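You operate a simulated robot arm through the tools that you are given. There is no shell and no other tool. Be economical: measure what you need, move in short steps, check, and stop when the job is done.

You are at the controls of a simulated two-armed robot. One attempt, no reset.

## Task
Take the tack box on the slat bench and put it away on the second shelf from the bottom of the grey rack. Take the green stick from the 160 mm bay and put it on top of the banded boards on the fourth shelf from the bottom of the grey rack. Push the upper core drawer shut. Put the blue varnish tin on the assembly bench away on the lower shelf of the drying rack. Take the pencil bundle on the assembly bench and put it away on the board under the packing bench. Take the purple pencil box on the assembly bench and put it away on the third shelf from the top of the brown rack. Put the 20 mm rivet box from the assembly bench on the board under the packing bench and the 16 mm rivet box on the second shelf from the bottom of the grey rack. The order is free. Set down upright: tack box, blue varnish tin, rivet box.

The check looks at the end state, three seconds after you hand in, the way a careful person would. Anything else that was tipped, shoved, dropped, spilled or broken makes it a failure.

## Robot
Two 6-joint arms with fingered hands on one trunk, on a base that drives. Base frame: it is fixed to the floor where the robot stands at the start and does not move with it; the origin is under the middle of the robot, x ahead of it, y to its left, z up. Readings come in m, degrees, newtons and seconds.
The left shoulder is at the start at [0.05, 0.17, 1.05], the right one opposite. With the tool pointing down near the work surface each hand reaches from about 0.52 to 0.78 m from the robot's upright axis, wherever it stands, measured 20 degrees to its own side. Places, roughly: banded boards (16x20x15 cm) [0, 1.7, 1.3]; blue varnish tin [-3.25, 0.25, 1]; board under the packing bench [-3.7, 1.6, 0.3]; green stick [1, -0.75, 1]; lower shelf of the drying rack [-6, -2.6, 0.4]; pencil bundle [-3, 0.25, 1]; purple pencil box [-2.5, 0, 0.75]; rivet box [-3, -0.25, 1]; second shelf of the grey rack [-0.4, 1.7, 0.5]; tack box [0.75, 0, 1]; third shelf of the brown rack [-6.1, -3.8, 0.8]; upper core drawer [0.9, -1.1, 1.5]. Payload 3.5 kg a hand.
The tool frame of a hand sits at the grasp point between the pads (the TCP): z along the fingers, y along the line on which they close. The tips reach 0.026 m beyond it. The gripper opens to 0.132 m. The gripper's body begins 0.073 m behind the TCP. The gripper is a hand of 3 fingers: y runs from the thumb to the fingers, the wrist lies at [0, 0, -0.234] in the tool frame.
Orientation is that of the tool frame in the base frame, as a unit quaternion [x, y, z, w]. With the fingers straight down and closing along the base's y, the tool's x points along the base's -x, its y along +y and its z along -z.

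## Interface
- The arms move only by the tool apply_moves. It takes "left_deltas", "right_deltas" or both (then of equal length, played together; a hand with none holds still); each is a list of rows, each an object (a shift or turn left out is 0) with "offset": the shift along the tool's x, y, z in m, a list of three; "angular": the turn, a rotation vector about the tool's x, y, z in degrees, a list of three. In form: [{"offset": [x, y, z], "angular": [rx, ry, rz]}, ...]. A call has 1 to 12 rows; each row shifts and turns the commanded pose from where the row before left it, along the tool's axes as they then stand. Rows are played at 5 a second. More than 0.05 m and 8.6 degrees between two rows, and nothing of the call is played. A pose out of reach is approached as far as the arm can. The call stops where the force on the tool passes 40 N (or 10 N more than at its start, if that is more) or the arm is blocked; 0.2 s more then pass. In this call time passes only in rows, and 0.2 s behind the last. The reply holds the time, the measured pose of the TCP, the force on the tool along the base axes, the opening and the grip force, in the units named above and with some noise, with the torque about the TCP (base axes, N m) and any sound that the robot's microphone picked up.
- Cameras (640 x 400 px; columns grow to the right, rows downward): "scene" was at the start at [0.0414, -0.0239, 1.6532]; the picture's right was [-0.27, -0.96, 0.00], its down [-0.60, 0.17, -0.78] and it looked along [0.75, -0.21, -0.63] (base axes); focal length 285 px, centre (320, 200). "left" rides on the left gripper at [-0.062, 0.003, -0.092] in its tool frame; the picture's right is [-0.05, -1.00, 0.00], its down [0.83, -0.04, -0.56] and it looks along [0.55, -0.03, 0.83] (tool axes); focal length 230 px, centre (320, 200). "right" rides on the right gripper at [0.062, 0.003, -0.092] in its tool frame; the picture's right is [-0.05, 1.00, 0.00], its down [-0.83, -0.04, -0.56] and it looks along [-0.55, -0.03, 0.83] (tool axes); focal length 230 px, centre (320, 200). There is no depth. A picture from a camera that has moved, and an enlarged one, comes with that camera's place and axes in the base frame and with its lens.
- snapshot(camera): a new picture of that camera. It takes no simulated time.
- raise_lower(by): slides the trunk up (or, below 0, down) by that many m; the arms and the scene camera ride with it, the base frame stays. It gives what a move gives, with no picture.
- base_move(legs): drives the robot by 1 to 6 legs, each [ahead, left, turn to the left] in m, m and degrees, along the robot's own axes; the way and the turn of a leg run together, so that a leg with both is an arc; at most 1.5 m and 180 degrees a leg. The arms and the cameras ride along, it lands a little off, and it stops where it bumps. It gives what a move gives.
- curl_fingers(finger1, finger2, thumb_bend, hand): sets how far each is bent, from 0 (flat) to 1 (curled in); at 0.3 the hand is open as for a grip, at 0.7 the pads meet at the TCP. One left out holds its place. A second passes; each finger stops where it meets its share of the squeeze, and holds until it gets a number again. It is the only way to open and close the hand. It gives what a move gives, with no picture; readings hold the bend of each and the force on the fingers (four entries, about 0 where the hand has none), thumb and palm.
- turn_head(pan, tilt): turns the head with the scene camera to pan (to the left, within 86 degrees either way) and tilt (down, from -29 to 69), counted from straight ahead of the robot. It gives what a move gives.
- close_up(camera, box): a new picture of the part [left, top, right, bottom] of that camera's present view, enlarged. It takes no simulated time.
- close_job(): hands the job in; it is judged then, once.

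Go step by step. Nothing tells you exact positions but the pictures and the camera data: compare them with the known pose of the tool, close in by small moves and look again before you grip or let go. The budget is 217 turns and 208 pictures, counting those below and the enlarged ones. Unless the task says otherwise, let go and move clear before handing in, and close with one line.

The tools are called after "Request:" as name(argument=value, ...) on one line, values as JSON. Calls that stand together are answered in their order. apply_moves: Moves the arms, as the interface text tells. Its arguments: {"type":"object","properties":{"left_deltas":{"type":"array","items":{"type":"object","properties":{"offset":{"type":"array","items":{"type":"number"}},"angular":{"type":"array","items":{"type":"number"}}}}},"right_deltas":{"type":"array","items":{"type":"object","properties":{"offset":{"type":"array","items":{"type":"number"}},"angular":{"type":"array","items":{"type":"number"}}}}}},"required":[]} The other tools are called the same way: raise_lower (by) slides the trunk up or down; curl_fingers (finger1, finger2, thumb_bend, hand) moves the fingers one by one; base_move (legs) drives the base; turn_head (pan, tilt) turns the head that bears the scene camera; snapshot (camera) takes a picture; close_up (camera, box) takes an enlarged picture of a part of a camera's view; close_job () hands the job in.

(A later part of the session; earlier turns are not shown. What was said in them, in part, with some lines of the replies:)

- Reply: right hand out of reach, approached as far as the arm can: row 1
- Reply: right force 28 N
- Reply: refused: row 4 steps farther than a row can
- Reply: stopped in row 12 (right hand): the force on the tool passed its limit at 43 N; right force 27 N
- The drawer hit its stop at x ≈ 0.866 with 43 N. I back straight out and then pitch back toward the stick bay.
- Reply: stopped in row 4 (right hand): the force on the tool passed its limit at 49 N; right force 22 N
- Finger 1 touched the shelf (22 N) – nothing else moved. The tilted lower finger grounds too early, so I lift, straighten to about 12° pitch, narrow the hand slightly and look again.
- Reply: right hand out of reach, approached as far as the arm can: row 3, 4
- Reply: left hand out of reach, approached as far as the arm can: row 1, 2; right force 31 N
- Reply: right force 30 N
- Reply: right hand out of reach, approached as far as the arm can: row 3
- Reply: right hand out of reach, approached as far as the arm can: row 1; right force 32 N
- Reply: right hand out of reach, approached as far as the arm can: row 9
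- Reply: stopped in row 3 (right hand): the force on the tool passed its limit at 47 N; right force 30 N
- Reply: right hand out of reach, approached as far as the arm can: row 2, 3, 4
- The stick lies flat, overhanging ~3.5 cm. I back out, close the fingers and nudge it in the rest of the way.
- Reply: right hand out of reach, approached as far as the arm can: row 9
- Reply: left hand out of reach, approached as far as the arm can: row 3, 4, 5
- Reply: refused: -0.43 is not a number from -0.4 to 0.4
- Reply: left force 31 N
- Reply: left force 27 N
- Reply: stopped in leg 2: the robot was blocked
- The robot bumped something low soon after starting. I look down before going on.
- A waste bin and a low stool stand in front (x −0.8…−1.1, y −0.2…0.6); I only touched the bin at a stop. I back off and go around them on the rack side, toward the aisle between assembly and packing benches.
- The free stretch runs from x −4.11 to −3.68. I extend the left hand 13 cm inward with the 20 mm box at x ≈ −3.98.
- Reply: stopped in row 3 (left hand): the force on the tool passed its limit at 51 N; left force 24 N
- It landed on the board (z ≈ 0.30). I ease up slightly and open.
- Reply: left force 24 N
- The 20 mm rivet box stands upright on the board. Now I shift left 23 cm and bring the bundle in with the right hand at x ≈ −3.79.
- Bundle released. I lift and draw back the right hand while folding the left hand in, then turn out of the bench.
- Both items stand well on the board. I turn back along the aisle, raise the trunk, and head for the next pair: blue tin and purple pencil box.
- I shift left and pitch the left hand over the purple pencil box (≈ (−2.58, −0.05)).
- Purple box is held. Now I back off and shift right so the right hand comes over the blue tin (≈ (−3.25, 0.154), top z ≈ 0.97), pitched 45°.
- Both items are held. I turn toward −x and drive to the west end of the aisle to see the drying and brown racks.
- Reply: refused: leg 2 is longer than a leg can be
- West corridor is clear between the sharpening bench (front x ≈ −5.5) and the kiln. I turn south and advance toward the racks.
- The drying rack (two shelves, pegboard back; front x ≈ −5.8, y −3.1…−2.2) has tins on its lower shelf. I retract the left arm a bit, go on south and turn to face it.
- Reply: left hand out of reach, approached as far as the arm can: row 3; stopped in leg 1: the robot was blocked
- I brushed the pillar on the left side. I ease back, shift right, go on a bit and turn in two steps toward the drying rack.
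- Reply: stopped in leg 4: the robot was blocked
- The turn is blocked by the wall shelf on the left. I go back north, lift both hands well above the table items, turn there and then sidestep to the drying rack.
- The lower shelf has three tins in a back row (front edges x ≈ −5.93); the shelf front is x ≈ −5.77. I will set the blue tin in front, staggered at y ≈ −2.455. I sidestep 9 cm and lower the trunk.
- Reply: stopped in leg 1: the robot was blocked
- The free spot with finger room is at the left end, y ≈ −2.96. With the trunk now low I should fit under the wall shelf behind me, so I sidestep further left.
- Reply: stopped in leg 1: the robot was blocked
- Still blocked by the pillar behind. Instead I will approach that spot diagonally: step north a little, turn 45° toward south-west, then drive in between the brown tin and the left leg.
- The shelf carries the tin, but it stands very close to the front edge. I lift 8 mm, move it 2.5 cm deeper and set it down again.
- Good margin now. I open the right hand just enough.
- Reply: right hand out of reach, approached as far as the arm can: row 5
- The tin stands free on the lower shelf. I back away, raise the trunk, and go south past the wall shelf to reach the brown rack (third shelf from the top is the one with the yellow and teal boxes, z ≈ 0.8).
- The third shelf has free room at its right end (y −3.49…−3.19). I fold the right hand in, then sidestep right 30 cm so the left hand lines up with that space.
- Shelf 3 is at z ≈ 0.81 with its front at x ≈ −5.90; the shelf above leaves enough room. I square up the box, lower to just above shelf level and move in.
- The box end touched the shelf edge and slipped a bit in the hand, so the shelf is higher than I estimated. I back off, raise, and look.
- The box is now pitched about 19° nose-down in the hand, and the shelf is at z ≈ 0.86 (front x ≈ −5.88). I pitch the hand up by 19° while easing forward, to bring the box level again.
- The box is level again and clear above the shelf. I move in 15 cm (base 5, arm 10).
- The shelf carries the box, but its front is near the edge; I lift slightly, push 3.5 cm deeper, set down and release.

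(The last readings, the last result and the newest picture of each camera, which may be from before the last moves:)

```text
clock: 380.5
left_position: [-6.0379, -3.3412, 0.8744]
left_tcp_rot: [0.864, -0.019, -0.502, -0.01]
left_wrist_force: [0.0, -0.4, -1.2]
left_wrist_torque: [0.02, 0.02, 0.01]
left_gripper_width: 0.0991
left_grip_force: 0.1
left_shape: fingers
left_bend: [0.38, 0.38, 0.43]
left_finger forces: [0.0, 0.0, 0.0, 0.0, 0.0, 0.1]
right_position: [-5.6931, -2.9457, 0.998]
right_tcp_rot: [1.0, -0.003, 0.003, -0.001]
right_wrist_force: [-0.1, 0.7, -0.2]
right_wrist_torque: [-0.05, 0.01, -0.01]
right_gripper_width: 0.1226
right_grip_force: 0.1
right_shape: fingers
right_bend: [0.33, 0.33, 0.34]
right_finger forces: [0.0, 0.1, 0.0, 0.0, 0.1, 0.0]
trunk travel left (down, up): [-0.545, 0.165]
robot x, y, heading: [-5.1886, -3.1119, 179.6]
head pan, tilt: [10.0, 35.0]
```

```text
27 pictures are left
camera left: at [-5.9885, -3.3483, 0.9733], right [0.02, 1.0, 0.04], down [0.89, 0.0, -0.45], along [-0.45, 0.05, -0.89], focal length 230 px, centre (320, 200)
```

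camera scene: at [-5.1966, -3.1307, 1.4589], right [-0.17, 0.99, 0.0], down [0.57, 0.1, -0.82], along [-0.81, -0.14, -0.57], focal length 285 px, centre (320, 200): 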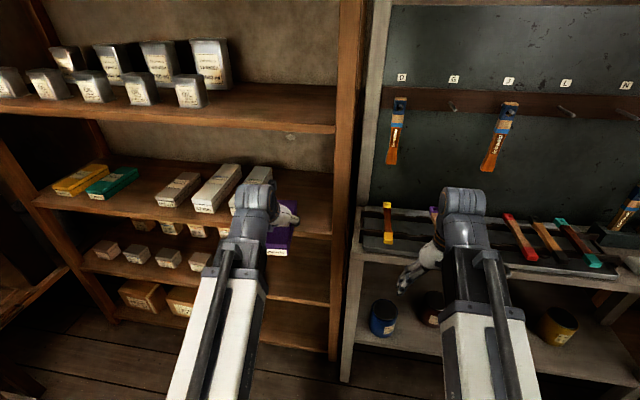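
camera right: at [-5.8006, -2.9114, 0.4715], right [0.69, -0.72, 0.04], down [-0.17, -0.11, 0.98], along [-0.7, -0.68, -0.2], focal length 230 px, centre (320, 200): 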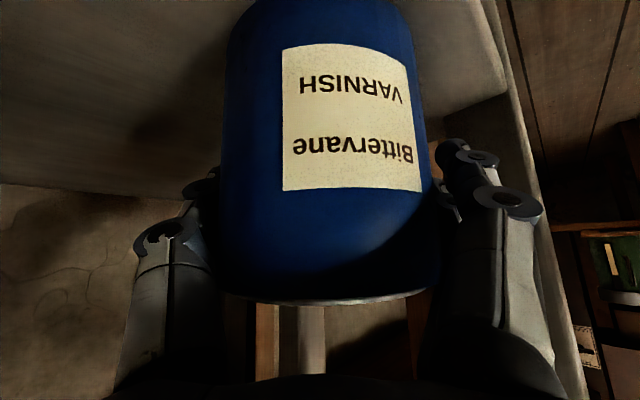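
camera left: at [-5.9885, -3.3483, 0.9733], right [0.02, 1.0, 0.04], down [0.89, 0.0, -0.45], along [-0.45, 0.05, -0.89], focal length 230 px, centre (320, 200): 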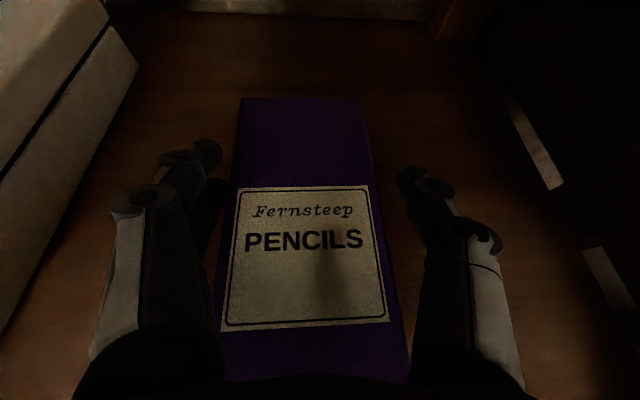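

Box released on the third shelf. I lift the hand clear, draw back and check once.

Request:
apply_moves(left_deltas=[{"offset": [-0.0218, 0, -0.0123]}, {"offset": [-0.0218, 0, -0.0123]}, {"offset": [0.0221, 0, -0.0392]}, {"offset": [0.0221, 0, -0.0392]}, {"offset": [0.0221, 0, -0.0392]}, {"offset": [0.0221, 0, -0.0392]}])

Request:
close_up(camera="scene", box=[180, 110, 400, 260])

```text
clock: 381.9
left_position: [-5.86, -3.35, 0.9253]
left_tcp_rot: [0.864, -0.019, -0.502, -0.011]
left_wrist_force: [-0.5, 0.3, -0.5]
left_wrist_torque: [0.0, 0.0, -0.02]
left_gripper_width: 0.0993
left_grip_force: 0.0
left_shape: fingers
left_bend: [0.38, 0.38, 0.43]
left_finger forces: [0.1, 0.1, 0.0, 0.1, 0.0, 0.0]
right_position: [-5.6925, -2.9457, 0.9984]
right_tcp_rot: [1.0, -0.004, 0.004, 0.0]
right_wrist_force: [-0.2, 0.8, 0.4]
right_wrist_torque: [0.0, 0.0, -0.05]
right_gripper_width: 0.1227
right_grip_force: 0.0
right_shape: fingers
right_bend: [0.33, 0.33, 0.34]
right_finger forces: [0.0, 0.0, 0.0, 0.0, 0.0, 0.1]
trunk travel left (down, up): [-0.545, 0.165]
robot x, y, heading: [-5.1925, -3.1156, 179.7]
head pan, tilt: [10.0, 35.0]
```

```text
2.67 times, centred on (290, 185) of scene
camera zoom: at [-5.2376, -3.1304, 1.5389], right [-0.17, 0.99, 0.0], down [0.57, 0.09, -0.82], along [-0.81, -0.14, -0.57], focal length 760 px, centre (400, 240)
```

zoom: 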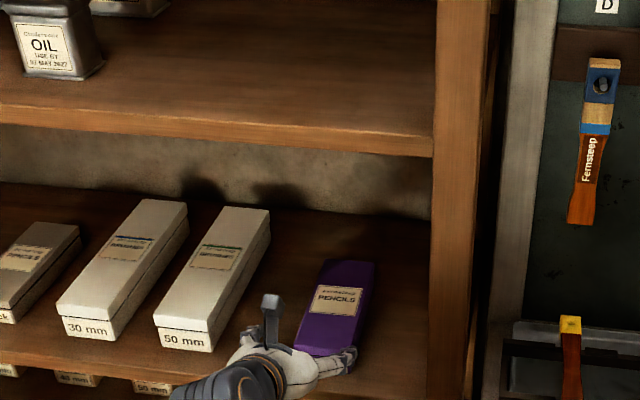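

The purple box sits neatly on the shelf. I fold the left arm, leave the corner northward, and return to the aisle for the 16 mm rivet box.

Request:
base_move(legs=[[-0.09, 0, 0]])

Request:
apply_moves(left_deltas=[{"offset": [0.0023, 0, -0.024], "angular": [0, 8.5, 0]}, {"offset": [0.0059, 0, -0.0234], "angular": [0, 8.5, 0]}, {"offset": [0.0093, 0, -0.0223], "angular": [0, 8.5, 0]}, {"offset": [0.0124, 0, -0.0207], "angular": [0, 8.5, 0]}, {"offset": [0.0154, 0, -0.0186], "angular": [0, 8.5, 0]}, {"offset": [0.018, 0, -0.0161], "angular": [0, 8.5, 0]}, {"offset": [0.0201, 0, -0.0133], "angular": [0, 8.5, 0]}])

Request:
raise_lower(by=0.16)

Request:
base_move(legs=[[0, -0.85, 0], [0, 0, -90], [1.4, -0.12, 0], [1.45, 0, 0]])

```text
clock: 383.0
left_position: [-5.7692, -3.3521, 0.9242]
left_tcp_rot: [0.864, -0.019, -0.502, -0.01]
left_wrist_force: [-0.3, -0.9, -0.6]
left_wrist_torque: [0.0, -0.01, 0.04]
left_gripper_width: 0.0992
left_grip_force: 0.1
left_shape: fingers
left_bend: [0.38, 0.38, 0.43]
left_finger forces: [0.1, 0.0, 0.1, 0.1, 0.1, 0.1]
right_position: [-5.6022, -2.9472, 0.9978]
right_tcp_rot: [1.0, -0.004, 0.003, 0.0]
right_wrist_force: [0.0, 0.7, -0.1]
right_wrist_torque: [0.0, 0.01, 0.0]
right_gripper_width: 0.1229
right_grip_force: 0.1
right_shape: fingers
right_bend: [0.33, 0.33, 0.34]
right_finger forces: [0.0, 0.0, 0.0, 0.0, 0.0, 0.0]
trunk travel left (down, up): [-0.545, 0.165]
robot x, y, heading: [-5.0979, -3.1142, 179.4]
head pan, tilt: [10.0, 35.0]
```

```text
clock: 384.6
left_position: [-5.6149, -3.3588, 0.9933]
left_tcp_rot: [1.0, -0.021, -0.007, 0.001]
left_wrist_force: [-0.4, 0.8, -0.4]
left_wrist_torque: [-0.01, 0.02, -0.01]
left_gripper_width: 0.0992
left_grip_force: 0.0
left_shape: fingers
left_bend: [0.38, 0.38, 0.43]
left_finger forces: [0.0, 0.0, 0.0, 0.0, 0.1, 0.0]
right_position: [-5.6031, -2.9479, 0.9983]
right_tcp_rot: [1.0, -0.003, 0.003, 0.0]
right_wrist_force: [0.2, -0.5, -0.3]
right_wrist_torque: [0.0, 0.02, 0.0]
right_gripper_width: 0.123
right_grip_force: 0.0
right_shape: fingers
right_bend: [0.33, 0.33, 0.34]
right_finger forces: [0.0, 0.0, 0.1, 0.0, 0.0, 0.0]
trunk travel left (down, up): [-0.545, 0.165]
robot x, y, heading: [-5.1002, -3.1194, 179.8]
head pan, tilt: [10.0, 35.0]
```

```text
clock: 386.4
left_position: [-5.6155, -3.3587, 1.1526]
left_tcp_rot: [1.0, -0.023, -0.007, 0.0]
left_wrist_force: [0.0, -0.4, -0.1]
left_wrist_torque: [-0.03, 0.0, 0.02]
left_gripper_width: 0.0992
left_grip_force: 0.1
left_shape: fingers
left_bend: [0.38, 0.38, 0.43]
left_finger forces: [0.0, 0.0, 0.1, 0.0, 0.0, 0.0]
right_position: [-5.6034, -2.9474, 1.1582]
right_tcp_rot: [1.0, -0.004, 0.004, 0.0]
right_wrist_force: [1.0, -1.4, 0.0]
right_wrist_torque: [0.03, -0.03, -0.02]
right_gripper_width: 0.1228
right_grip_force: 0.1
right_shape: fingers
right_bend: [0.33, 0.33, 0.34]
right_finger forces: [0.0, 0.0, 0.1, 0.1, 0.1, 0.0]
trunk travel left (down, up): [-0.705, 0.005]
robot x, y, heading: [-5.0994, -3.1145, 179.7]
head pan, tilt: [10.0, 35.0]
```

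```text
clock: 408.2
left_position: [-5.1469, 1.1147, 1.1518]
left_tcp_rot: [-0.685, 0.728, 0.005, 0.005]
left_wrist_force: [0.4, 1.2, -0.6]
left_wrist_torque: [0.0, -0.02, 0.02]
left_gripper_width: 0.0995
left_grip_force: 0.0
left_shape: fingers
left_bend: [0.38, 0.38, 0.43]
left_finger forces: [0.1, 0.0, 0.0, 0.0, 0.0, 0.0]
right_position: [-4.7357, 1.0963, 1.1573]
right_tcp_rot: [-0.699, 0.715, -0.003, -0.003]
right_wrist_force: [-0.2, -0.6, -0.3]
right_wrist_torque: [0.0, -0.02, -0.04]
right_gripper_width: 0.1228
right_grip_force: 0.0
right_shape: fingers
right_bend: [0.33, 0.33, 0.34]
right_finger forces: [0.0, 0.1, 0.1, 0.1, 0.1, 0.0]
trunk travel left (down, up): [-0.705, 0.005]
robot x, y, heading: [-4.9109, 0.5931, 88.9]
head pan, tilt: [10.0, 35.0]
```

Request:
base_move(legs=[[0, 0, -88.9], [1.4, 0.06, 0], [0, 0, -90]])

Request:
turn_head(pan=0, tilt=42)

Request:
snapshot(camera="scene")

```text
clock: 422.8
left_position: [-3.2662, 0.1407, 1.1535]
left_tcp_rot: [0.719, 0.695, -0.004, 0.005]
left_wrist_force: [1.0, -0.3, 0.2]
left_wrist_torque: [0.01, 0.02, 0.01]
left_gripper_width: 0.0993
left_grip_force: 0.3
left_shape: fingers
left_bend: [0.38, 0.38, 0.43]
left_finger forces: [0.0, 0.0, 0.0, 0.0, 0.0, 0.0]
right_position: [-3.6772, 0.1493, 1.1587]
right_tcp_rot: [0.706, 0.709, 0.002, -0.003]
right_wrist_force: [0.3, -0.1, -0.5]
right_wrist_torque: [-0.04, 0.05, -0.01]
right_gripper_width: 0.1228
right_grip_force: 0.1
right_shape: fingers
right_bend: [0.33, 0.33, 0.34]
right_finger forces: [0.0, 0.1, 0.0, 0.1, 0.0, 0.0]
trunk travel left (down, up): [-0.705, 0.005]
robot x, y, heading: [-3.518, 0.6548, -89.8]
head pan, tilt: [10.0, 35.0]
```

```text
clock: 423.6
left_position: [-3.2659, 0.1396, 1.1526]
left_tcp_rot: [0.719, 0.695, -0.006, 0.004]
left_wrist_force: [-0.6, 0.7, 0.2]
left_wrist_torque: [0.01, -0.03, -0.01]
left_gripper_width: 0.0993
left_grip_force: 0.0
left_shape: fingers
left_bend: [0.38, 0.38, 0.43]
left_finger forces: [0.0, 0.0, 0.1, 0.1, 0.1, 0.0]
right_position: [-3.6769, 0.1493, 1.1586]
right_tcp_rot: [0.706, 0.708, 0.003, -0.003]
right_wrist_force: [-0.2, 0.6, -0.1]
right_wrist_torque: [0.02, -0.02, 0.0]
right_gripper_width: 0.1228
right_grip_force: 0.0
right_shape: fingers
right_bend: [0.33, 0.33, 0.34]
right_finger forces: [0.0, 0.0, 0.1, 0.0, 0.0, 0.1]
trunk travel left (down, up): [-0.705, 0.005]
robot x, y, heading: [-3.5134, 0.6545, -89.6]
head pan, tilt: [0.0, 42.0]
```

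```text
25 pictures are left
camera scene: at [-3.5151, 0.6103, 1.6884], right [-1.0, 0.0, 0.0], down [0.0, 0.67, -0.74], along [0.0, -0.74, -0.67], focal length 285 px, centre (320, 200)
```

scene: 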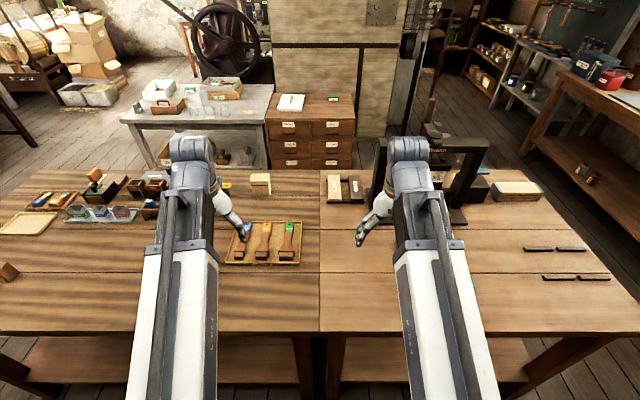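

Request:
close_up(camera="scene", box=[220, 150, 320, 230])

```text
5.00 times, centred on (270, 190) of scene
camera zoom: at [-3.5151, 0.6103, 1.6884], right [-1.0, 0.0, 0.0], down [0.0, 0.67, -0.74], along [0.0, -0.74, -0.67], focal length 1425 px, centre (570, 250)
```

zoom: 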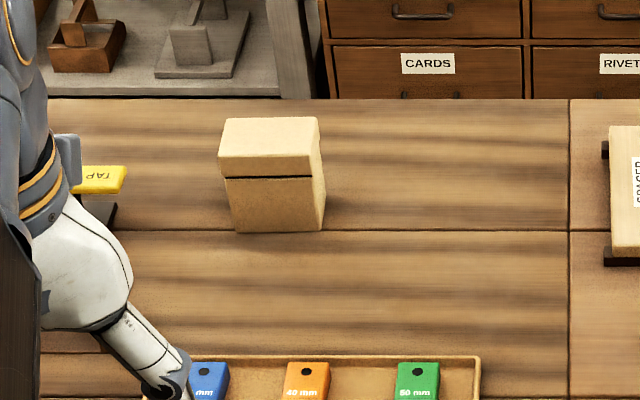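

The label faces away, but by elimination (20 and 12 mm are the others) this is the 16 mm box, at about (−3.257, −0.365). I come closer and reach out with the left hand, pitched 60°.

Request:
base_move(legs=[[0.08, 0, -0.4]])

Request:
curl_fingers(hand="left", finger1=0.3, finger2=0.3, thumb_bend=0.3)

Request:
apply_moves(left_deltas=[{"offset": [-0.043, 0, 0.0143], "angular": [0, -8.5, 0]}, {"offset": [-0.0404, 0, 0.0205], "angular": [0, -8.5, 0]}, {"offset": [-0.0369, 0, 0.0263], "angular": [0, -8.5, 0]}, {"offset": [-0.0326, 0, 0.0314], "angular": [0, -8.5, 0]}, {"offset": [-0.0276, 0, 0.0359], "angular": [0, -8.5, 0]}, {"offset": [-0.022, 0, 0.0396], "angular": [0, -8.5, 0]}, {"offset": [-0.016, 0, 0.0424], "angular": [0, -8.5, 0]}])

Request:
snapshot(camera="left")

```text
clock: 424.6
left_position: [-3.27, 0.0559, 1.1514]
left_tcp_rot: [0.722, 0.692, -0.004, 0.004]
left_wrist_force: [-1.0, -1.1, -0.3]
left_wrist_torque: [0.04, -0.02, 0.0]
left_gripper_width: 0.0991
left_grip_force: 0.1
left_shape: fingers
left_bend: [0.38, 0.38, 0.43]
left_finger forces: [0.0, 0.0, 0.0, 0.1, 0.0, 0.0]
right_position: [-3.6813, 0.0696, 1.1584]
right_tcp_rot: [0.708, 0.706, 0.004, -0.003]
right_wrist_force: [-0.6, -0.7, -0.1]
right_wrist_torque: [0.04, -0.01, -0.02]
right_gripper_width: 0.1227
right_grip_force: 0.0
right_shape: fingers
right_bend: [0.33, 0.33, 0.34]
right_finger forces: [0.0, 0.1, 0.0, 0.0, 0.0, 0.0]
trunk travel left (down, up): [-0.705, 0.005]
robot x, y, heading: [-3.516, 0.5782, -90.1]
head pan, tilt: [0.0, 42.0]
```

```text
clock: 425.6
left_position: [-3.2689, 0.0573, 1.154]
left_tcp_rot: [0.722, 0.692, -0.005, 0.004]
left_wrist_force: [0.0, 0.6, -0.4]
left_wrist_torque: [-0.02, -0.02, 0.02]
left_gripper_width: 0.1339
left_grip_force: 0.0
left_shape: fingers
left_bend: [0.3, 0.3, 0.3]
left_finger forces: [0.1, 0.0, 0.0, 0.0, 0.0, 0.1]
right_position: [-3.6819, 0.0694, 1.1594]
right_tcp_rot: [0.709, 0.706, 0.002, -0.002]
right_wrist_force: [-0.2, -0.5, 0.7]
right_wrist_torque: [0.0, 0.03, -0.03]
right_gripper_width: 0.1225
right_grip_force: 0.1
right_shape: fingers
right_bend: [0.33, 0.33, 0.34]
right_finger forces: [0.1, 0.0, 0.0, 0.1, 0.1, 0.0]
trunk travel left (down, up): [-0.705, 0.005]
robot x, y, heading: [-3.5177, 0.5756, -90.3]
head pan, tilt: [0.0, 42.0]
```

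```text
clock: 427.2
left_position: [-3.283, -0.2457, 1.056]
left_tcp_rot: [0.625, 0.598, -0.363, 0.348]
left_wrist_force: [0.0, 0.2, -0.1]
left_wrist_torque: [0.01, -0.02, 0.0]
left_gripper_width: 0.1341
left_grip_force: 0.0
left_shape: fingers
left_bend: [0.3, 0.3, 0.3]
left_finger forces: [0.1, 0.0, 0.1, 0.0, 0.1, 0.1]
right_position: [-3.6823, 0.0692, 1.1585]
right_tcp_rot: [0.709, 0.706, 0.003, -0.003]
right_wrist_force: [0.0, 0.2, -0.1]
right_wrist_torque: [0.02, -0.02, -0.04]
right_gripper_width: 0.1224
right_grip_force: 0.0
right_shape: fingers
right_bend: [0.33, 0.33, 0.34]
right_finger forces: [0.0, 0.1, 0.0, 0.0, 0.1, 0.0]
trunk travel left (down, up): [-0.705, 0.005]
robot x, y, heading: [-3.5149, 0.5766, -90.3]
head pan, tilt: [0.0, 42.0]
```

```text
23 pictures are left
camera left: at [-3.2778, -0.1968, 1.1554], right [-1.0, 0.02, 0.04], down [-0.01, 0.89, -0.45], along [-0.05, -0.45, -0.89], focal length 230 px, centre (320, 200)
```

left: 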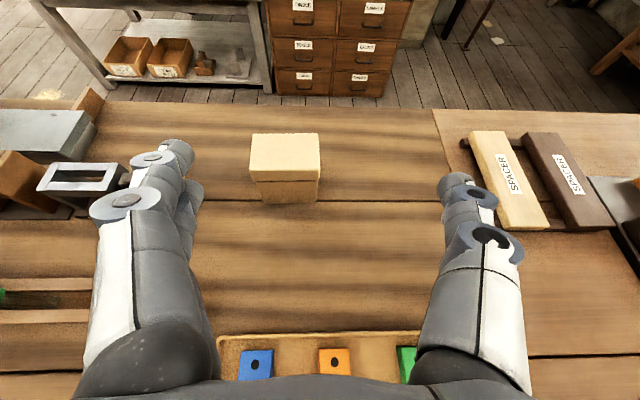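

Request:
apply_moves(left_deltas=[{"offset": [0, 0.038, 0]}, {"offset": [0.0148, 0, 0.0351]}, {"offset": [0.0148, 0, 0.0351]}, {"offset": [0.0148, 0, 0.0351]}, {"offset": [0.0148, 0, 0.0351]}, {"offset": [0.0148, 0, 0.0345]}])

Request:
snapshot(camera="left")

```text
clock: 428.6
left_position: [-3.2526, -0.3411, 0.9122]
left_tcp_rot: [0.624, 0.599, -0.362, 0.349]
left_wrist_force: [-0.3, 0.4, -0.6]
left_wrist_torque: [-0.01, 0.01, 0.0]
left_gripper_width: 0.1342
left_grip_force: 0.1
left_shape: fingers
left_bend: [0.3, 0.3, 0.3]
left_finger forces: [0.1, 0.0, 0.0, 0.0, 0.0, 0.0]
left hand out of reach, approached as far as the arm can: row 6
right_position: [-3.6816, 0.069, 1.1583]
right_tcp_rot: [0.708, 0.706, 0.002, -0.002]
right_wrist_force: [0.0, -0.2, -0.5]
right_wrist_torque: [0.03, -0.01, 0.0]
right_gripper_width: 0.1227
right_grip_force: 0.0
right_shape: fingers
right_bend: [0.33, 0.33, 0.34]
right_finger forces: [0.0, 0.0, 0.0, 0.0, 0.0, 0.0]
trunk travel left (down, up): [-0.705, 0.005]
robot x, y, heading: [-3.5128, 0.5733, -90.1]
head pan, tilt: [0.0, 42.0]
```

```text
22 pictures are left
camera left: at [-3.2471, -0.2921, 1.0113], right [-1.0, 0.02, 0.04], down [-0.01, 0.89, -0.45], along [-0.05, -0.45, -0.89], focal length 230 px, centre (320, 200)
```

left: 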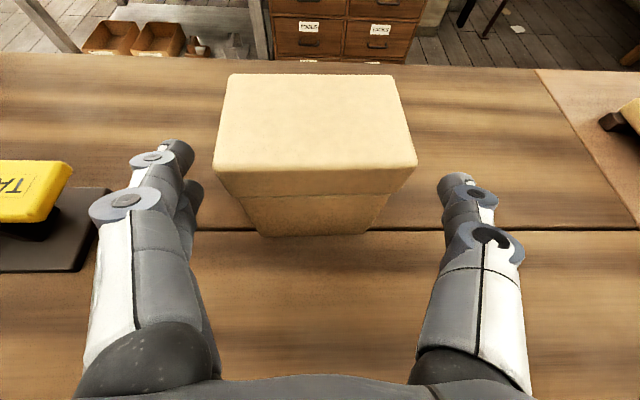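

I am at the arm's limit, a bit short of the box centre; I ease the base 2.5 cm closer.

Request:
base_move(legs=[[0.025, 0, 0]])

Request:
curl_fingers(hand="left", finger1=0.7, finger2=0.7, thumb_bend=0.7)

Request:
snapshot(camera="left")

```text
clock: 429.4
left_position: [-3.2523, -0.3665, 0.9098]
left_tcp_rot: [0.624, 0.599, -0.362, 0.348]
left_wrist_force: [0.2, 0.4, -1.0]
left_wrist_torque: [-0.01, 0.0, -0.03]
left_gripper_width: 0.1343
left_grip_force: 0.0
left_shape: fingers
left_bend: [0.3, 0.3, 0.3]
left_finger forces: [0.0, 0.1, 0.0, 0.0, 0.1, 0.1]
right_position: [-3.6812, 0.0435, 1.1577]
right_tcp_rot: [0.708, 0.706, 0.004, -0.002]
right_wrist_force: [0.3, 0.3, 0.5]
right_wrist_torque: [0.0, 0.0, 0.0]
right_gripper_width: 0.1228
right_grip_force: 0.0
right_shape: fingers
right_bend: [0.33, 0.33, 0.34]
right_finger forces: [0.0, 0.0, 0.0, 0.0, 0.0, 0.0]
trunk travel left (down, up): [-0.705, 0.005]
robot x, y, heading: [-3.5137, 0.5522, -90.2]
head pan, tilt: [0.0, 42.0]
```

```text
clock: 430.4
left_position: [-3.2528, -0.3656, 0.9133]
left_tcp_rot: [0.624, 0.598, -0.363, 0.349]
left_wrist_force: [-2.8, 0.1, 1.3]
left_wrist_torque: [-0.02, -0.07, -0.01]
left_gripper_width: 0.078
left_grip_force: 26.6
left_shape: fingers
left_bend: [0.47, 0.45, 0.57]
left_finger forces: [15.2, 10.5, 0.1, 0.0, 28.4, 0.1]
right_position: [-3.6826, 0.0448, 1.1573]
right_tcp_rot: [0.709, 0.705, 0.003, -0.002]
right_wrist_force: [0.3, 0.7, 0.1]
right_wrist_torque: [-0.02, 0.01, -0.02]
right_gripper_width: 0.1228
right_grip_force: 0.1
right_shape: fingers
right_bend: [0.33, 0.33, 0.34]
right_finger forces: [0.0, 0.0, 0.0, 0.0, 0.0, 0.1]
trunk travel left (down, up): [-0.705, 0.005]
robot x, y, heading: [-3.5172, 0.5464, -90.3]
head pan, tilt: [0.0, 42.0]
```

```text
21 pictures are left
camera left: at [-3.2475, -0.3172, 1.0116], right [-1.0, 0.02, 0.04], down [-0.01, 0.89, -0.45], along [-0.05, -0.45, -0.89], focal length 230 px, centre (320, 200)
```

left: 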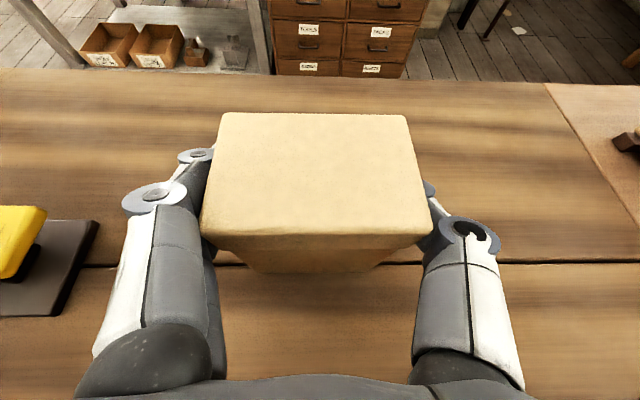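

Gripped. I lift while drawing back, then check.

Request:
apply_moves(left_deltas=[{"offset": [-0.0131, 0, -0.0074]}, {"offset": [-0.0162, 0, -0.0322]}, {"offset": [-0.0162, 0, -0.0322]}, {"offset": [-0.0162, 0, -0.0322]}, {"offset": [-0.0162, 0, -0.0322]}])

Request:
base_move(legs=[[-0.1, 0, 0]])

Request:
close_up(camera="scene", box=[150, 140, 350, 270])

```text
clock: 431.6
left_position: [-3.2493, -0.2846, 1.0464]
left_tcp_rot: [0.624, 0.599, -0.363, 0.348]
left_wrist_force: [-0.3, -0.1, -4.6]
left_wrist_torque: [0.0, -0.02, -0.03]
left_gripper_width: 0.0783
left_grip_force: 26.7
left_shape: fingers
left_bend: [0.47, 0.45, 0.57]
left_finger forces: [15.5, 10.8, 0.0, 0.1, 27.2, 0.0]
right_position: [-3.6812, 0.0445, 1.1585]
right_tcp_rot: [0.708, 0.706, 0.002, -0.002]
right_wrist_force: [-0.2, -0.8, 0.3]
right_wrist_torque: [0.01, -0.04, -0.01]
right_gripper_width: 0.1227
right_grip_force: 0.0
right_shape: fingers
right_bend: [0.33, 0.33, 0.34]
right_finger forces: [0.1, 0.0, 0.1, 0.1, 0.1, 0.1]
trunk travel left (down, up): [-0.705, 0.005]
robot x, y, heading: [-3.5149, 0.5501, -90.1]
head pan, tilt: [0.0, 42.0]
```

```text
clock: 432.8
left_position: [-3.2482, -0.1834, 1.0483]
left_tcp_rot: [0.623, 0.599, -0.362, 0.349]
left_wrist_force: [-0.2, 1.1, -3.1]
left_wrist_torque: [0.04, 0.01, -0.02]
left_gripper_width: 0.0782
left_grip_force: 26.9
left_shape: fingers
left_bend: [0.47, 0.45, 0.57]
left_finger forces: [15.8, 10.8, 0.0, 0.0, 27.1, 0.1]
right_position: [-3.6808, 0.1452, 1.1585]
right_tcp_rot: [0.708, 0.706, 0.002, -0.003]
right_wrist_force: [0.3, 0.4, 0.0]
right_wrist_torque: [-0.03, 0.02, 0.02]
right_gripper_width: 0.1227
right_grip_force: 0.1
right_shape: fingers
right_bend: [0.33, 0.33, 0.34]
right_finger forces: [0.0, 0.0, 0.0, 0.0, 0.0, 0.0]
trunk travel left (down, up): [-0.705, 0.005]
robot x, y, heading: [-3.5148, 0.6459, -90.1]
head pan, tilt: [0.0, 42.0]
```

```text
3.08 times, centred on (250, 205) of scene
camera zoom: at [-3.515, 0.607, 1.6884], right [-1.0, 0.0, 0.0], down [0.0, 0.67, -0.74], along [0.0, -0.74, -0.67], focal length 877 px, centre (535, 185)
```

zoom: 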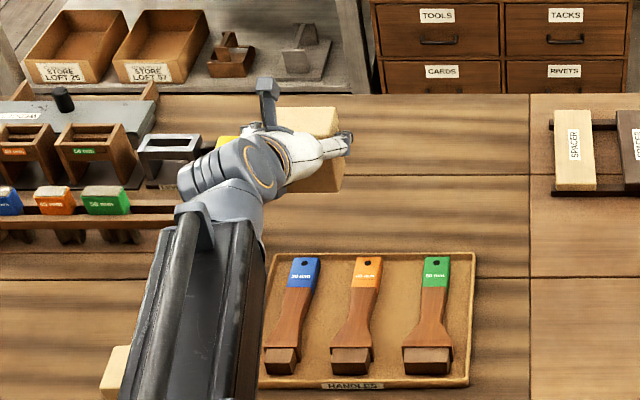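

The 16 mm box is held upright. I raise and retract it a bit, then drive back around the bin to the grey rack.

Request:
apply_moves(left_deltas=[{"offset": [-0.0352, 0, -0.02]}, {"offset": [-0.0187, 0, -0.0393]}, {"offset": [0.0165, 0, -0.029]}, {"offset": [0.0165, 0, -0.029]}])

Request:
base_move(legs=[[0, 0, 90], [1.45, 0.05, 0], [0.2, 0.25, 0], [1.4, 0, 0], [0.2, 0, 0]])

```text
clock: 433.8
left_position: [-3.2464, -0.0921, 1.1232]
left_tcp_rot: [0.623, 0.599, -0.363, 0.348]
left_wrist_force: [0.1, -0.4, -4.4]
left_wrist_torque: [0.01, -0.01, -0.02]
left_gripper_width: 0.0781
left_grip_force: 26.8
left_shape: fingers
left_bend: [0.47, 0.45, 0.57]
left_finger forces: [15.7, 10.9, 0.0, 0.0, 27.0, 0.0]
right_position: [-3.6809, 0.1452, 1.1585]
right_tcp_rot: [0.708, 0.706, 0.002, -0.002]
right_wrist_force: [-0.3, 0.0, 0.2]
right_wrist_torque: [-0.01, 0.01, -0.02]
right_gripper_width: 0.1225
right_grip_force: 0.1
right_shape: fingers
right_bend: [0.33, 0.33, 0.34]
right_finger forces: [0.0, 0.0, 0.0, 0.0, 0.0, 0.1]
trunk travel left (down, up): [-0.705, 0.005]
robot x, y, heading: [-3.5151, 0.6451, -90.2]
head pan, tilt: [0.0, 42.0]
```

```text
clock: 454.4
left_position: [0.489, 1.1948, 1.1224]
left_tcp_rot: [0.02, 0.865, -0.011, 0.501]
left_wrist_force: [1.3, 0.7, -4.6]
left_wrist_torque: [-0.01, -0.01, -0.02]
left_gripper_width: 0.0779
left_grip_force: 26.5
left_shape: fingers
left_bend: [0.47, 0.45, 0.58]
left_finger forces: [15.4, 10.6, 0.0, 0.0, 26.3, 0.0]
right_position: [0.2476, 0.7603, 1.1575]
right_tcp_rot: [0.004, 1.0, 0.0, -0.004]
right_wrist_force: [-0.3, 1.3, -0.3]
right_wrist_torque: [-0.01, 0.06, 0.01]
right_gripper_width: 0.1229
right_grip_force: 0.1
right_shape: fingers
right_bend: [0.33, 0.33, 0.34]
right_finger forces: [0.0, 0.1, 0.0, 0.0, 0.0, 0.0]
trunk travel left (down, up): [-0.705, 0.005]
robot x, y, heading: [-0.2583, 0.9289, -0.7]
head pan, tilt: [0.0, 42.0]
```

Request:
base_move(legs=[[-0.06, 0, 0], [0, -0.5, 0.7], [0, 0, 78]])

Request:
raise_lower(by=-0.4)

Request:
turn_head(pan=15, tilt=30)

Request:
snapshot(camera="scene")

```text
clock: 461.2
left_position: [-0.4277, 1.2127, 1.1224]
left_tcp_rot: [-0.53, 0.683, 0.308, 0.398]
left_wrist_force: [0.0, -0.4, -3.6]
left_wrist_torque: [0.0, -0.05, 0.02]
left_gripper_width: 0.0776
left_grip_force: 25.5
left_shape: fingers
left_bend: [0.47, 0.45, 0.58]
left_finger forces: [15.0, 10.3, 0.1, 0.0, 25.5, 0.0]
right_position: [-0.0518, 0.8902, 1.1577]
right_tcp_rot: [-0.627, 0.779, -0.002, -0.004]
right_wrist_force: [0.0, 0.9, -0.6]
right_wrist_torque: [-0.01, -0.03, -0.02]
right_gripper_width: 0.1227
right_grip_force: 0.1
right_shape: fingers
right_bend: [0.33, 0.33, 0.34]
right_finger forces: [0.0, 0.1, 0.1, 0.0, 0.0, 0.0]
trunk travel left (down, up): [-0.705, 0.005]
robot x, y, heading: [-0.3198, 0.4285, 77.8]
head pan, tilt: [0.0, 42.0]
```

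```text
clock: 465.0
left_position: [-0.4267, 1.2122, 0.7232]
left_tcp_rot: [-0.53, 0.683, 0.308, 0.397]
left_wrist_force: [0.0, -0.3, -4.3]
left_wrist_torque: [-0.03, 0.0, 0.02]
left_gripper_width: 0.0776
left_grip_force: 25.4
left_shape: fingers
left_bend: [0.47, 0.45, 0.58]
left_finger forces: [15.1, 10.4, 0.0, 0.0, 25.5, 0.0]
right_position: [-0.0514, 0.8898, 0.7585]
right_tcp_rot: [-0.628, 0.779, -0.003, -0.004]
right_wrist_force: [0.0, -0.1, -0.2]
right_wrist_torque: [0.01, 0.0, 0.0]
right_gripper_width: 0.1226
right_grip_force: 0.0
right_shape: fingers
right_bend: [0.33, 0.33, 0.34]
right_finger forces: [0.0, 0.0, 0.0, 0.0, 0.1, 0.0]
trunk travel left (down, up): [-0.305, 0.405]
robot x, y, heading: [-0.3196, 0.431, 77.6]
head pan, tilt: [0.0, 42.0]
```

```text
clock: 465.8
left_position: [-0.4289, 1.212, 0.7232]
left_tcp_rot: [-0.53, 0.683, 0.307, 0.397]
left_wrist_force: [0.4, 0.1, -4.1]
left_wrist_torque: [-0.01, 0.0, -0.02]
left_gripper_width: 0.0775
left_grip_force: 25.3
left_shape: fingers
left_bend: [0.47, 0.45, 0.58]
left_finger forces: [15.1, 10.4, 0.0, 0.0, 25.4, 0.1]
right_position: [-0.0517, 0.8893, 0.758]
right_tcp_rot: [-0.627, 0.779, -0.001, -0.002]
right_wrist_force: [0.3, 0.1, 0.1]
right_wrist_torque: [0.01, -0.02, 0.01]
right_gripper_width: 0.1227
right_grip_force: 0.1
right_shape: fingers
right_bend: [0.33, 0.33, 0.34]
right_finger forces: [0.0, 0.0, 0.0, 0.0, 0.0, 0.1]
trunk travel left (down, up): [-0.305, 0.405]
robot x, y, heading: [-0.3199, 0.4308, 77.9]
head pan, tilt: [15.0, 30.0]
```

```text
19 pictures are left
camera scene: at [-0.3344, 0.4822, 1.3066], right [1.0, 0.05, 0.0], down [0.02, -0.5, -0.87], along [-0.04, 0.86, -0.5], focal length 285 px, centre (320, 200)
```

scene: 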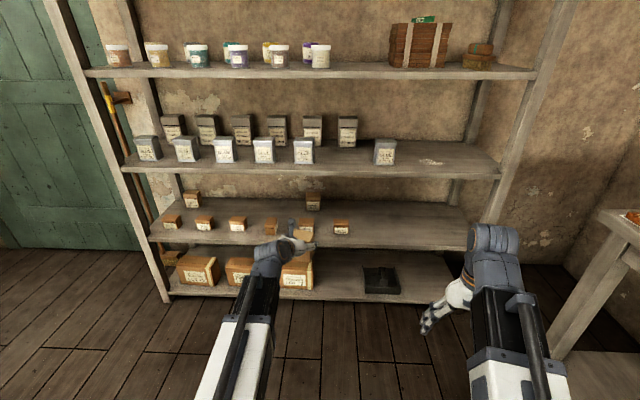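

Shelf 2's right half is free, right of TACKS 30 (x −0.285). I square the box to the shelf, shift to x ≈ −0.14 and lower to just above shelf height.

Request:
apply_moves(left_deltas=[{"angular": [-6.2, 0, -3.6]}, {"angular": [-6.2, 0, -3.6]}])

Request:
base_move(legs=[[0.139, -0.266, 0]])

Request:
raise_lower(by=-0.15)

Request:
snapshot(camera="left")

Request:
snapshot(camera="scene")

```text
clock: 466.4
left_position: [-0.4288, 1.2127, 0.7229]
left_tcp_rot: [-0.611, 0.612, 0.354, 0.355]
left_wrist_force: [-0.7, 0.4, -4.5]
left_wrist_torque: [0.02, -0.06, -0.01]
left_gripper_width: 0.0772
left_grip_force: 25.6
left_shape: fingers
left_bend: [0.47, 0.45, 0.58]
left_finger forces: [15.2, 10.4, 0.1, 0.0, 25.4, 0.1]
right_position: [-0.0509, 0.8898, 0.758]
right_tcp_rot: [-0.627, 0.779, -0.003, -0.004]
right_wrist_force: [0.3, -0.4, 0.2]
right_wrist_torque: [0.04, -0.03, 0.01]
right_gripper_width: 0.1227
right_grip_force: 0.0
right_shape: fingers
right_bend: [0.33, 0.33, 0.34]
right_finger forces: [0.0, 0.1, 0.0, 0.0, 0.1, 0.1]
trunk travel left (down, up): [-0.305, 0.405]
robot x, y, heading: [-0.3238, 0.4298, 77.8]
head pan, tilt: [15.0, 30.0]
```

```text
clock: 468.5
left_position: [-0.1365, 1.2926, 0.7218]
left_tcp_rot: [-0.612, 0.612, 0.354, 0.355]
left_wrist_force: [0.3, 0.0, -3.8]
left_wrist_torque: [-0.02, 0.0, -0.02]
left_gripper_width: 0.0775
left_grip_force: 25.3
left_shape: fingers
left_bend: [0.47, 0.45, 0.58]
left_finger forces: [15.2, 10.3, 0.1, 0.0, 25.3, 0.1]
right_position: [0.2392, 0.9684, 0.7572]
right_tcp_rot: [-0.628, 0.778, -0.002, -0.003]
right_wrist_force: [-1.5, 0.2, 0.2]
right_wrist_torque: [0.02, -0.01, 0.01]
right_gripper_width: 0.1227
right_grip_force: 0.1
right_shape: fingers
right_bend: [0.33, 0.33, 0.34]
right_finger forces: [0.0, 0.0, 0.1, 0.0, 0.0, 0.1]
trunk travel left (down, up): [-0.305, 0.405]
robot x, y, heading: [-0.0284, 0.5089, 77.7]
head pan, tilt: [15.0, 30.0]
```

```text
clock: 470.2
left_position: [-0.1362, 1.2925, 0.5719]
left_tcp_rot: [-0.61, 0.612, 0.355, 0.357]
left_wrist_force: [-1.3, 0.4, -4.4]
left_wrist_torque: [-0.04, -0.03, -0.01]
left_gripper_width: 0.0776
left_grip_force: 25.6
left_shape: fingers
left_bend: [0.47, 0.45, 0.58]
left_finger forces: [15.3, 10.3, 0.0, 0.1, 25.4, 0.0]
right_position: [0.2394, 0.9681, 0.6075]
right_tcp_rot: [-0.627, 0.779, -0.003, -0.003]
right_wrist_force: [-0.1, -0.2, 0.1]
right_wrist_torque: [-0.02, 0.01, -0.01]
right_gripper_width: 0.1227
right_grip_force: 0.1
right_shape: fingers
right_bend: [0.33, 0.33, 0.34]
right_finger forces: [0.1, 0.0, 0.1, 0.0, 0.0, 0.0]
trunk travel left (down, up): [-0.155, 0.555]
robot x, y, heading: [-0.0274, 0.51, 77.5]
head pan, tilt: [15.0, 30.0]
```

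```text
18 pictures are left
camera left: at [-0.1394, 1.2415, 0.6721], right [1.0, 0.02, 0.05], down [0.04, -0.89, -0.45], along [0.03, 0.45, -0.89], focal length 230 px, centre (320, 200)
```

left: 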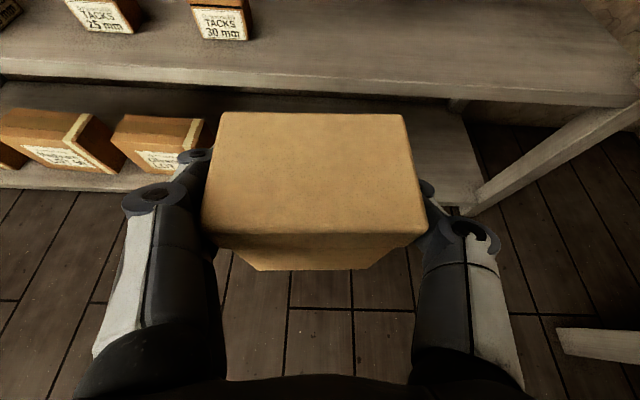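

```text
17 pictures are left
camera scene: at [-0.043, 0.5613, 1.1567], right [1.0, 0.05, 0.0], down [0.02, -0.5, -0.87], along [-0.04, 0.86, -0.5], focal length 285 px, centre (320, 200)
```

scene: 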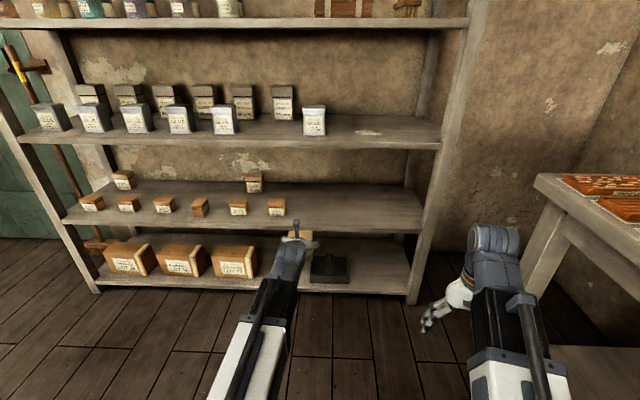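

Request:
base_move(legs=[[0.293, 0.063, 0]])

Request:
apply_moves(left_deltas=[{"offset": [-0.0123, 0, 0.0217]}, {"offset": [-0.0123, 0, 0.0217]}])

Request:
snapshot(camera="left")

Request:
close_up(camera="scene", box=[200, 140, 420, 290])

```text
clock: 472.2
left_position: [-0.1354, 1.5895, 0.573]
left_tcp_rot: [-0.611, 0.612, 0.354, 0.356]
left_wrist_force: [-0.4, 0.1, -4.1]
left_wrist_torque: [-0.01, 0.01, -0.03]
left_gripper_width: 0.0773
left_grip_force: 25.5
left_shape: fingers
left_bend: [0.47, 0.45, 0.58]
left_finger forces: [15.1, 10.3, 0.0, 0.1, 25.4, 0.0]
right_position: [0.2405, 1.2656, 0.6076]
right_tcp_rot: [-0.628, 0.779, -0.003, -0.004]
right_wrist_force: [0.5, -0.1, -0.7]
right_wrist_torque: [0.02, 0.0, -0.01]
right_gripper_width: 0.1225
right_grip_force: 0.2
right_shape: fingers
right_bend: [0.33, 0.33, 0.34]
right_finger forces: [0.0, 0.0, 0.0, 0.1, 0.0, 0.1]
trunk travel left (down, up): [-0.155, 0.555]
robot x, y, heading: [-0.0298, 0.8039, 77.8]
head pan, tilt: [15.0, 30.0]
```

```text
clock: 472.8
left_position: [-0.1354, 1.6395, 0.572]
left_tcp_rot: [0.612, -0.611, -0.355, -0.355]
left_wrist_force: [-1.1, -0.7, -3.8]
left_wrist_torque: [0.0, -0.02, -0.03]
left_gripper_width: 0.0775
left_grip_force: 25.4
left_shape: fingers
left_bend: [0.47, 0.45, 0.58]
left_finger forces: [15.2, 10.5, 0.1, 0.0, 25.3, 0.0]
right_position: [0.2414, 1.2652, 0.6083]
right_tcp_rot: [-0.627, 0.779, -0.003, -0.004]
right_wrist_force: [0.5, 0.1, 0.2]
right_wrist_torque: [0.02, -0.02, 0.01]
right_gripper_width: 0.1226
right_grip_force: 0.0
right_shape: fingers
right_bend: [0.33, 0.33, 0.34]
right_finger forces: [0.1, 0.0, 0.0, 0.0, 0.1, 0.0]
trunk travel left (down, up): [-0.155, 0.555]
robot x, y, heading: [-0.0294, 0.8087, 77.9]
head pan, tilt: [15.0, 30.0]
```

```text
16 pictures are left
camera left: at [-0.1385, 1.5893, 0.6715], right [1.0, 0.02, 0.05], down [0.04, -0.89, -0.45], along [0.03, 0.45, -0.89], focal length 230 px, centre (320, 200)
```

left: 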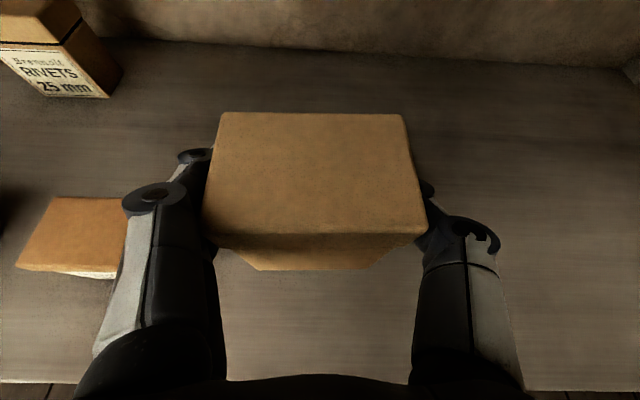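

```text
2.67 times, centred on (310, 215) of scene
camera zoom: at [-0.0424, 0.8582, 1.1566], right [1.0, 0.05, 0.0], down [0.02, -0.5, -0.87], along [-0.04, 0.86, -0.5], focal length 760 px, centre (347, 160)
```

zoom: 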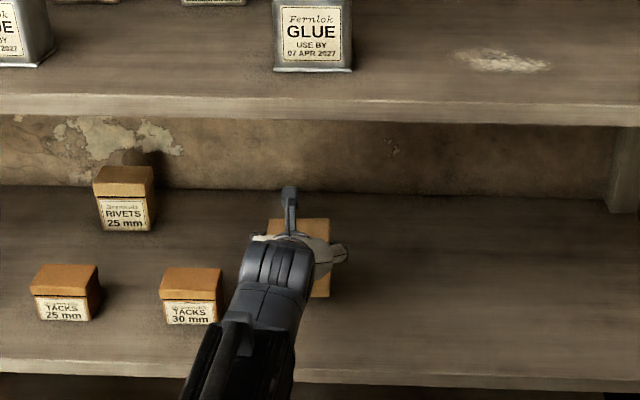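

Request:
apply_moves(left_deltas=[{"offset": [0, -0.025, 0]}, {"offset": [0.0261, 0, 0.0148]}, {"offset": [0.0035, 0, 0.002]}, {"offset": [0.0022, 0, 0.0012]}, {"offset": [0.0022, 0, 0.0012]}])

```text
clock: 474.0
left_position: [-0.1095, 1.639, 0.5338]
left_tcp_rot: [-0.61, 0.612, 0.354, 0.357]
left_wrist_force: [0.4, 0.0, -4.3]
left_wrist_torque: [0.02, 0.01, 0.04]
left_gripper_width: 0.0776
left_grip_force: 25.4
left_shape: fingers
left_bend: [0.47, 0.45, 0.58]
left_finger forces: [15.2, 10.3, 0.1, 0.0, 25.3, 0.0]
right_position: [0.2417, 1.2658, 0.6077]
right_tcp_rot: [-0.627, 0.779, -0.003, -0.003]
right_wrist_force: [-0.4, 0.5, -0.4]
right_wrist_torque: [-0.02, -0.03, -0.01]
right_gripper_width: 0.1229
right_grip_force: 0.1
right_shape: fingers
right_bend: [0.33, 0.33, 0.34]
right_finger forces: [0.0, 0.0, 0.1, 0.1, 0.0, 0.0]
trunk travel left (down, up): [-0.155, 0.555]
robot x, y, heading: [-0.027, 0.8064, 77.8]
head pan, tilt: [15.0, 30.0]
```

Request:
apply_moves(left_deltas=[{"offset": [0.0022, 0, 0.0012]}, {"offset": [0.0022, 0, 0.0012]}, {"offset": [0.0022, 0, 0.0012]}])

```text
clock: 474.8
left_position: [-0.1104, 1.6392, 0.5256]
left_tcp_rot: [-0.611, 0.612, 0.355, 0.356]
left_wrist_force: [-0.8, -0.5, -4.5]
left_wrist_torque: [-0.01, -0.02, 0.03]
left_gripper_width: 0.0773
left_grip_force: 25.4
left_shape: fingers
left_bend: [0.47, 0.45, 0.58]
left_finger forces: [15.2, 10.3, 0.0, 0.0, 25.4, 0.1]
right_position: [0.2407, 1.2657, 0.608]
right_tcp_rot: [-0.627, 0.779, -0.003, -0.003]
right_wrist_force: [-0.3, -0.5, -0.2]
right_wrist_torque: [0.0, -0.01, 0.03]
right_gripper_width: 0.1226
right_grip_force: 0.0
right_shape: fingers
right_bend: [0.33, 0.33, 0.34]
right_finger forces: [0.1, 0.1, 0.0, 0.0, 0.1, 0.1]
trunk travel left (down, up): [-0.155, 0.555]
robot x, y, heading: [-0.0319, 0.8082, 77.9]
head pan, tilt: [15.0, 30.0]
```

Request:
apply_moves(left_deltas=[{"offset": [0.0022, 0, 0.0012]}, {"offset": [0.0022, 0, 0.0012]}, {"offset": [0.0022, 0, 0.0012]}])

```text
clock: 475.6
left_position: [-0.111, 1.6391, 0.5227]
left_tcp_rot: [-0.61, 0.611, 0.356, 0.358]
left_wrist_force: [0.8, 3.3, 12.2]
left_wrist_torque: [-0.06, 0.43, -0.04]
left_gripper_width: 0.0777
left_grip_force: 26.5
left_shape: fingers
left_bend: [0.47, 0.45, 0.58]
left_finger forces: [16.0, 10.8, 0.0, 0.0, 26.2, 0.1]
right_position: [0.2405, 1.2643, 0.6096]
right_tcp_rot: [-0.627, 0.779, -0.002, -0.003]
right_wrist_force: [0.5, 0.1, 1.2]
right_wrist_torque: [0.01, 0.01, -0.02]
right_gripper_width: 0.1229
right_grip_force: 0.0
right_shape: fingers
right_bend: [0.33, 0.33, 0.34]
right_finger forces: [0.1, 0.1, 0.0, 0.1, 0.0, 0.0]
trunk travel left (down, up): [-0.155, 0.555]
robot x, y, heading: [-0.0297, 0.8047, 77.9]
head pan, tilt: [15.0, 30.0]
```

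The shelf carries the box. I open the hand and check it before withdrawing.

Request:
curl_fingers(hand="left", finger1=0.34, finger2=0.34, thumb_bend=0.38)

Request:
snapshot(camera="left")

```text
clock: 476.6
left_position: [-0.1103, 1.6395, 0.5183]
left_tcp_rot: [-0.611, 0.611, 0.355, 0.356]
left_wrist_force: [-0.1, -0.6, 0.6]
left_wrist_torque: [0.0, -0.01, -0.02]
left_gripper_width: 0.114
left_grip_force: 0.0
left_shape: fingers
left_bend: [0.34, 0.34, 0.38]
left_finger forces: [0.0, 0.1, 0.0, 0.0, 0.0, 0.1]
right_position: [0.2405, 1.2654, 0.6082]
right_tcp_rot: [-0.628, 0.779, -0.002, -0.003]
right_wrist_force: [0.3, 0.1, 0.2]
right_wrist_torque: [0.02, -0.01, -0.01]
right_gripper_width: 0.1227
right_grip_force: 0.1
right_shape: fingers
right_bend: [0.33, 0.33, 0.34]
right_finger forces: [0.0, 0.0, 0.1, 0.0, 0.1, 0.0]
trunk travel left (down, up): [-0.155, 0.555]
robot x, y, heading: [-0.0278, 0.8066, 77.4]
head pan, tilt: [15.0, 30.0]
```

```text
14 pictures are left
camera left: at [-0.1134, 1.5878, 0.6183], right [1.0, 0.02, 0.05], down [0.04, -0.89, -0.45], along [0.03, 0.45, -0.89], focal length 230 px, centre (320, 200)
```

left: 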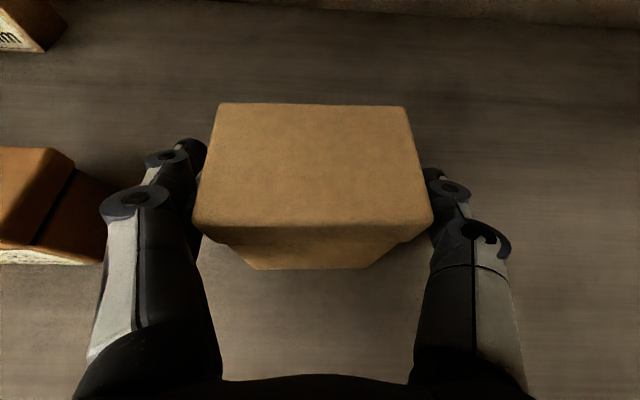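

Request:
apply_moves(left_deltas=[{"offset": [0.015, 0, -0.0348]}, {"offset": [0.0198, 0, -0.0348]}, {"offset": [0.0198, 0, -0.0348]}])

Request:
base_move(legs=[[-0.45, 0, 0]])

Request:
raise_lower(by=0.4)

Request:
snapshot(camera="scene")

```text
clock: 477.4
left_position: [-0.1092, 1.5206, 0.5219]
left_tcp_rot: [-0.611, 0.612, 0.354, 0.356]
left_wrist_force: [-0.4, -0.2, 0.5]
left_wrist_torque: [-0.01, 0.03, -0.04]
left_gripper_width: 0.1143
left_grip_force: 0.0
left_shape: fingers
left_bend: [0.34, 0.34, 0.38]
left_finger forces: [0.1, 0.0, 0.1, 0.0, 0.0, 0.0]
right_position: [0.2399, 1.2663, 0.608]
right_tcp_rot: [-0.628, 0.778, -0.002, -0.002]
right_wrist_force: [0.0, 0.0, -0.1]
right_wrist_torque: [-0.01, 0.0, 0.01]
right_gripper_width: 0.1228
right_grip_force: 0.0
right_shape: fingers
right_bend: [0.33, 0.33, 0.34]
right_finger forces: [0.0, 0.0, 0.0, 0.0, 0.0, 0.1]
trunk travel left (down, up): [-0.155, 0.555]
robot x, y, heading: [-0.0272, 0.8058, 77.6]
head pan, tilt: [15.0, 30.0]
```

```text
clock: 480.2
left_position: [-0.208, 1.0793, 0.5227]
left_tcp_rot: [0.612, -0.611, -0.355, -0.356]
left_wrist_force: [-0.9, -0.9, 0.2]
left_wrist_torque: [-0.01, 0.0, 0.01]
left_gripper_width: 0.1143
left_grip_force: 0.1
left_shape: fingers
left_bend: [0.34, 0.34, 0.38]
left_finger forces: [0.1, 0.0, 0.1, 0.1, 0.1, 0.1]
right_position: [0.1458, 0.8247, 0.6079]
right_tcp_rot: [-0.628, 0.778, -0.002, -0.002]
right_wrist_force: [0.1, 0.5, 0.4]
right_wrist_torque: [0.01, -0.01, -0.01]
right_gripper_width: 0.1228
right_grip_force: 0.0
right_shape: fingers
right_bend: [0.33, 0.33, 0.34]
right_finger forces: [0.0, 0.0, 0.0, 0.0, 0.1, 0.1]
trunk travel left (down, up): [-0.155, 0.555]
robot x, y, heading: [-0.125, 0.3682, 77.9]
head pan, tilt: [15.0, 30.0]
```

```text
clock: 484.0
left_position: [-0.2084, 1.0814, 0.9216]
left_tcp_rot: [-0.611, 0.612, 0.355, 0.356]
left_wrist_force: [0.6, -0.2, -0.4]
left_wrist_torque: [0.01, 0.03, 0.05]
left_gripper_width: 0.1142
left_grip_force: 0.0
left_shape: fingers
left_bend: [0.34, 0.34, 0.38]
left_finger forces: [0.0, 0.1, 0.1, 0.1, 0.0, 0.1]
right_position: [0.1439, 0.8247, 1.0073]
right_tcp_rot: [-0.628, 0.778, -0.002, -0.002]
right_wrist_force: [0.3, -0.6, -1.6]
right_wrist_torque: [0.0, -0.01, -0.01]
right_gripper_width: 0.1227
right_grip_force: 0.1
right_shape: fingers
right_bend: [0.33, 0.33, 0.34]
right_finger forces: [0.0, 0.0, 0.0, 0.0, 0.1, 0.0]
trunk travel left (down, up): [-0.555, 0.155]
robot x, y, heading: [-0.1248, 0.3695, 77.8]
head pan, tilt: [15.0, 30.0]
```

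```text
13 pictures are left
camera scene: at [-0.1383, 0.4175, 1.5566], right [1.0, 0.05, 0.0], down [0.02, -0.5, -0.87], along [-0.04, 0.86, -0.5], focal length 285 px, centre (320, 200)
```

scene: 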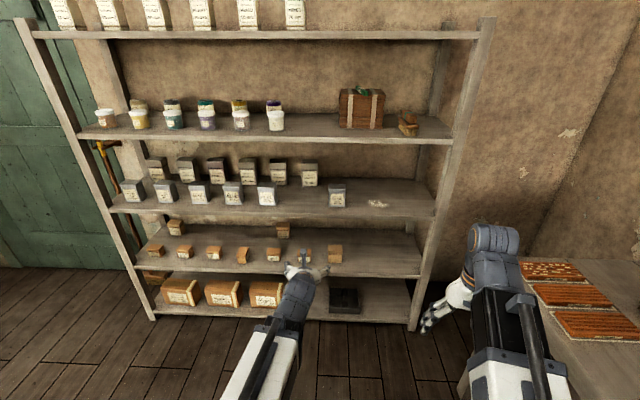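

Everything is in place: the shelves look tidy, both hands are empty and clear of the rack, so I hand the job in.

Request:
close_job()

```text
The job is handed in.
```

All eight jobs are done: the tack box, green stick, blue varnish tin, pencil bundle, purple pencil box and both rivet boxes are in their places, and the upper core drawer is shut. I never saw the 16 mm rivet box's label, because it faced away. I took it for the 16 mm because the other two rivet boxes on the bench read 20 mm and 12 mm. While driving I bumped the waste bin and brushed the pillar near the drying rack. The bin was still upright afterwards.
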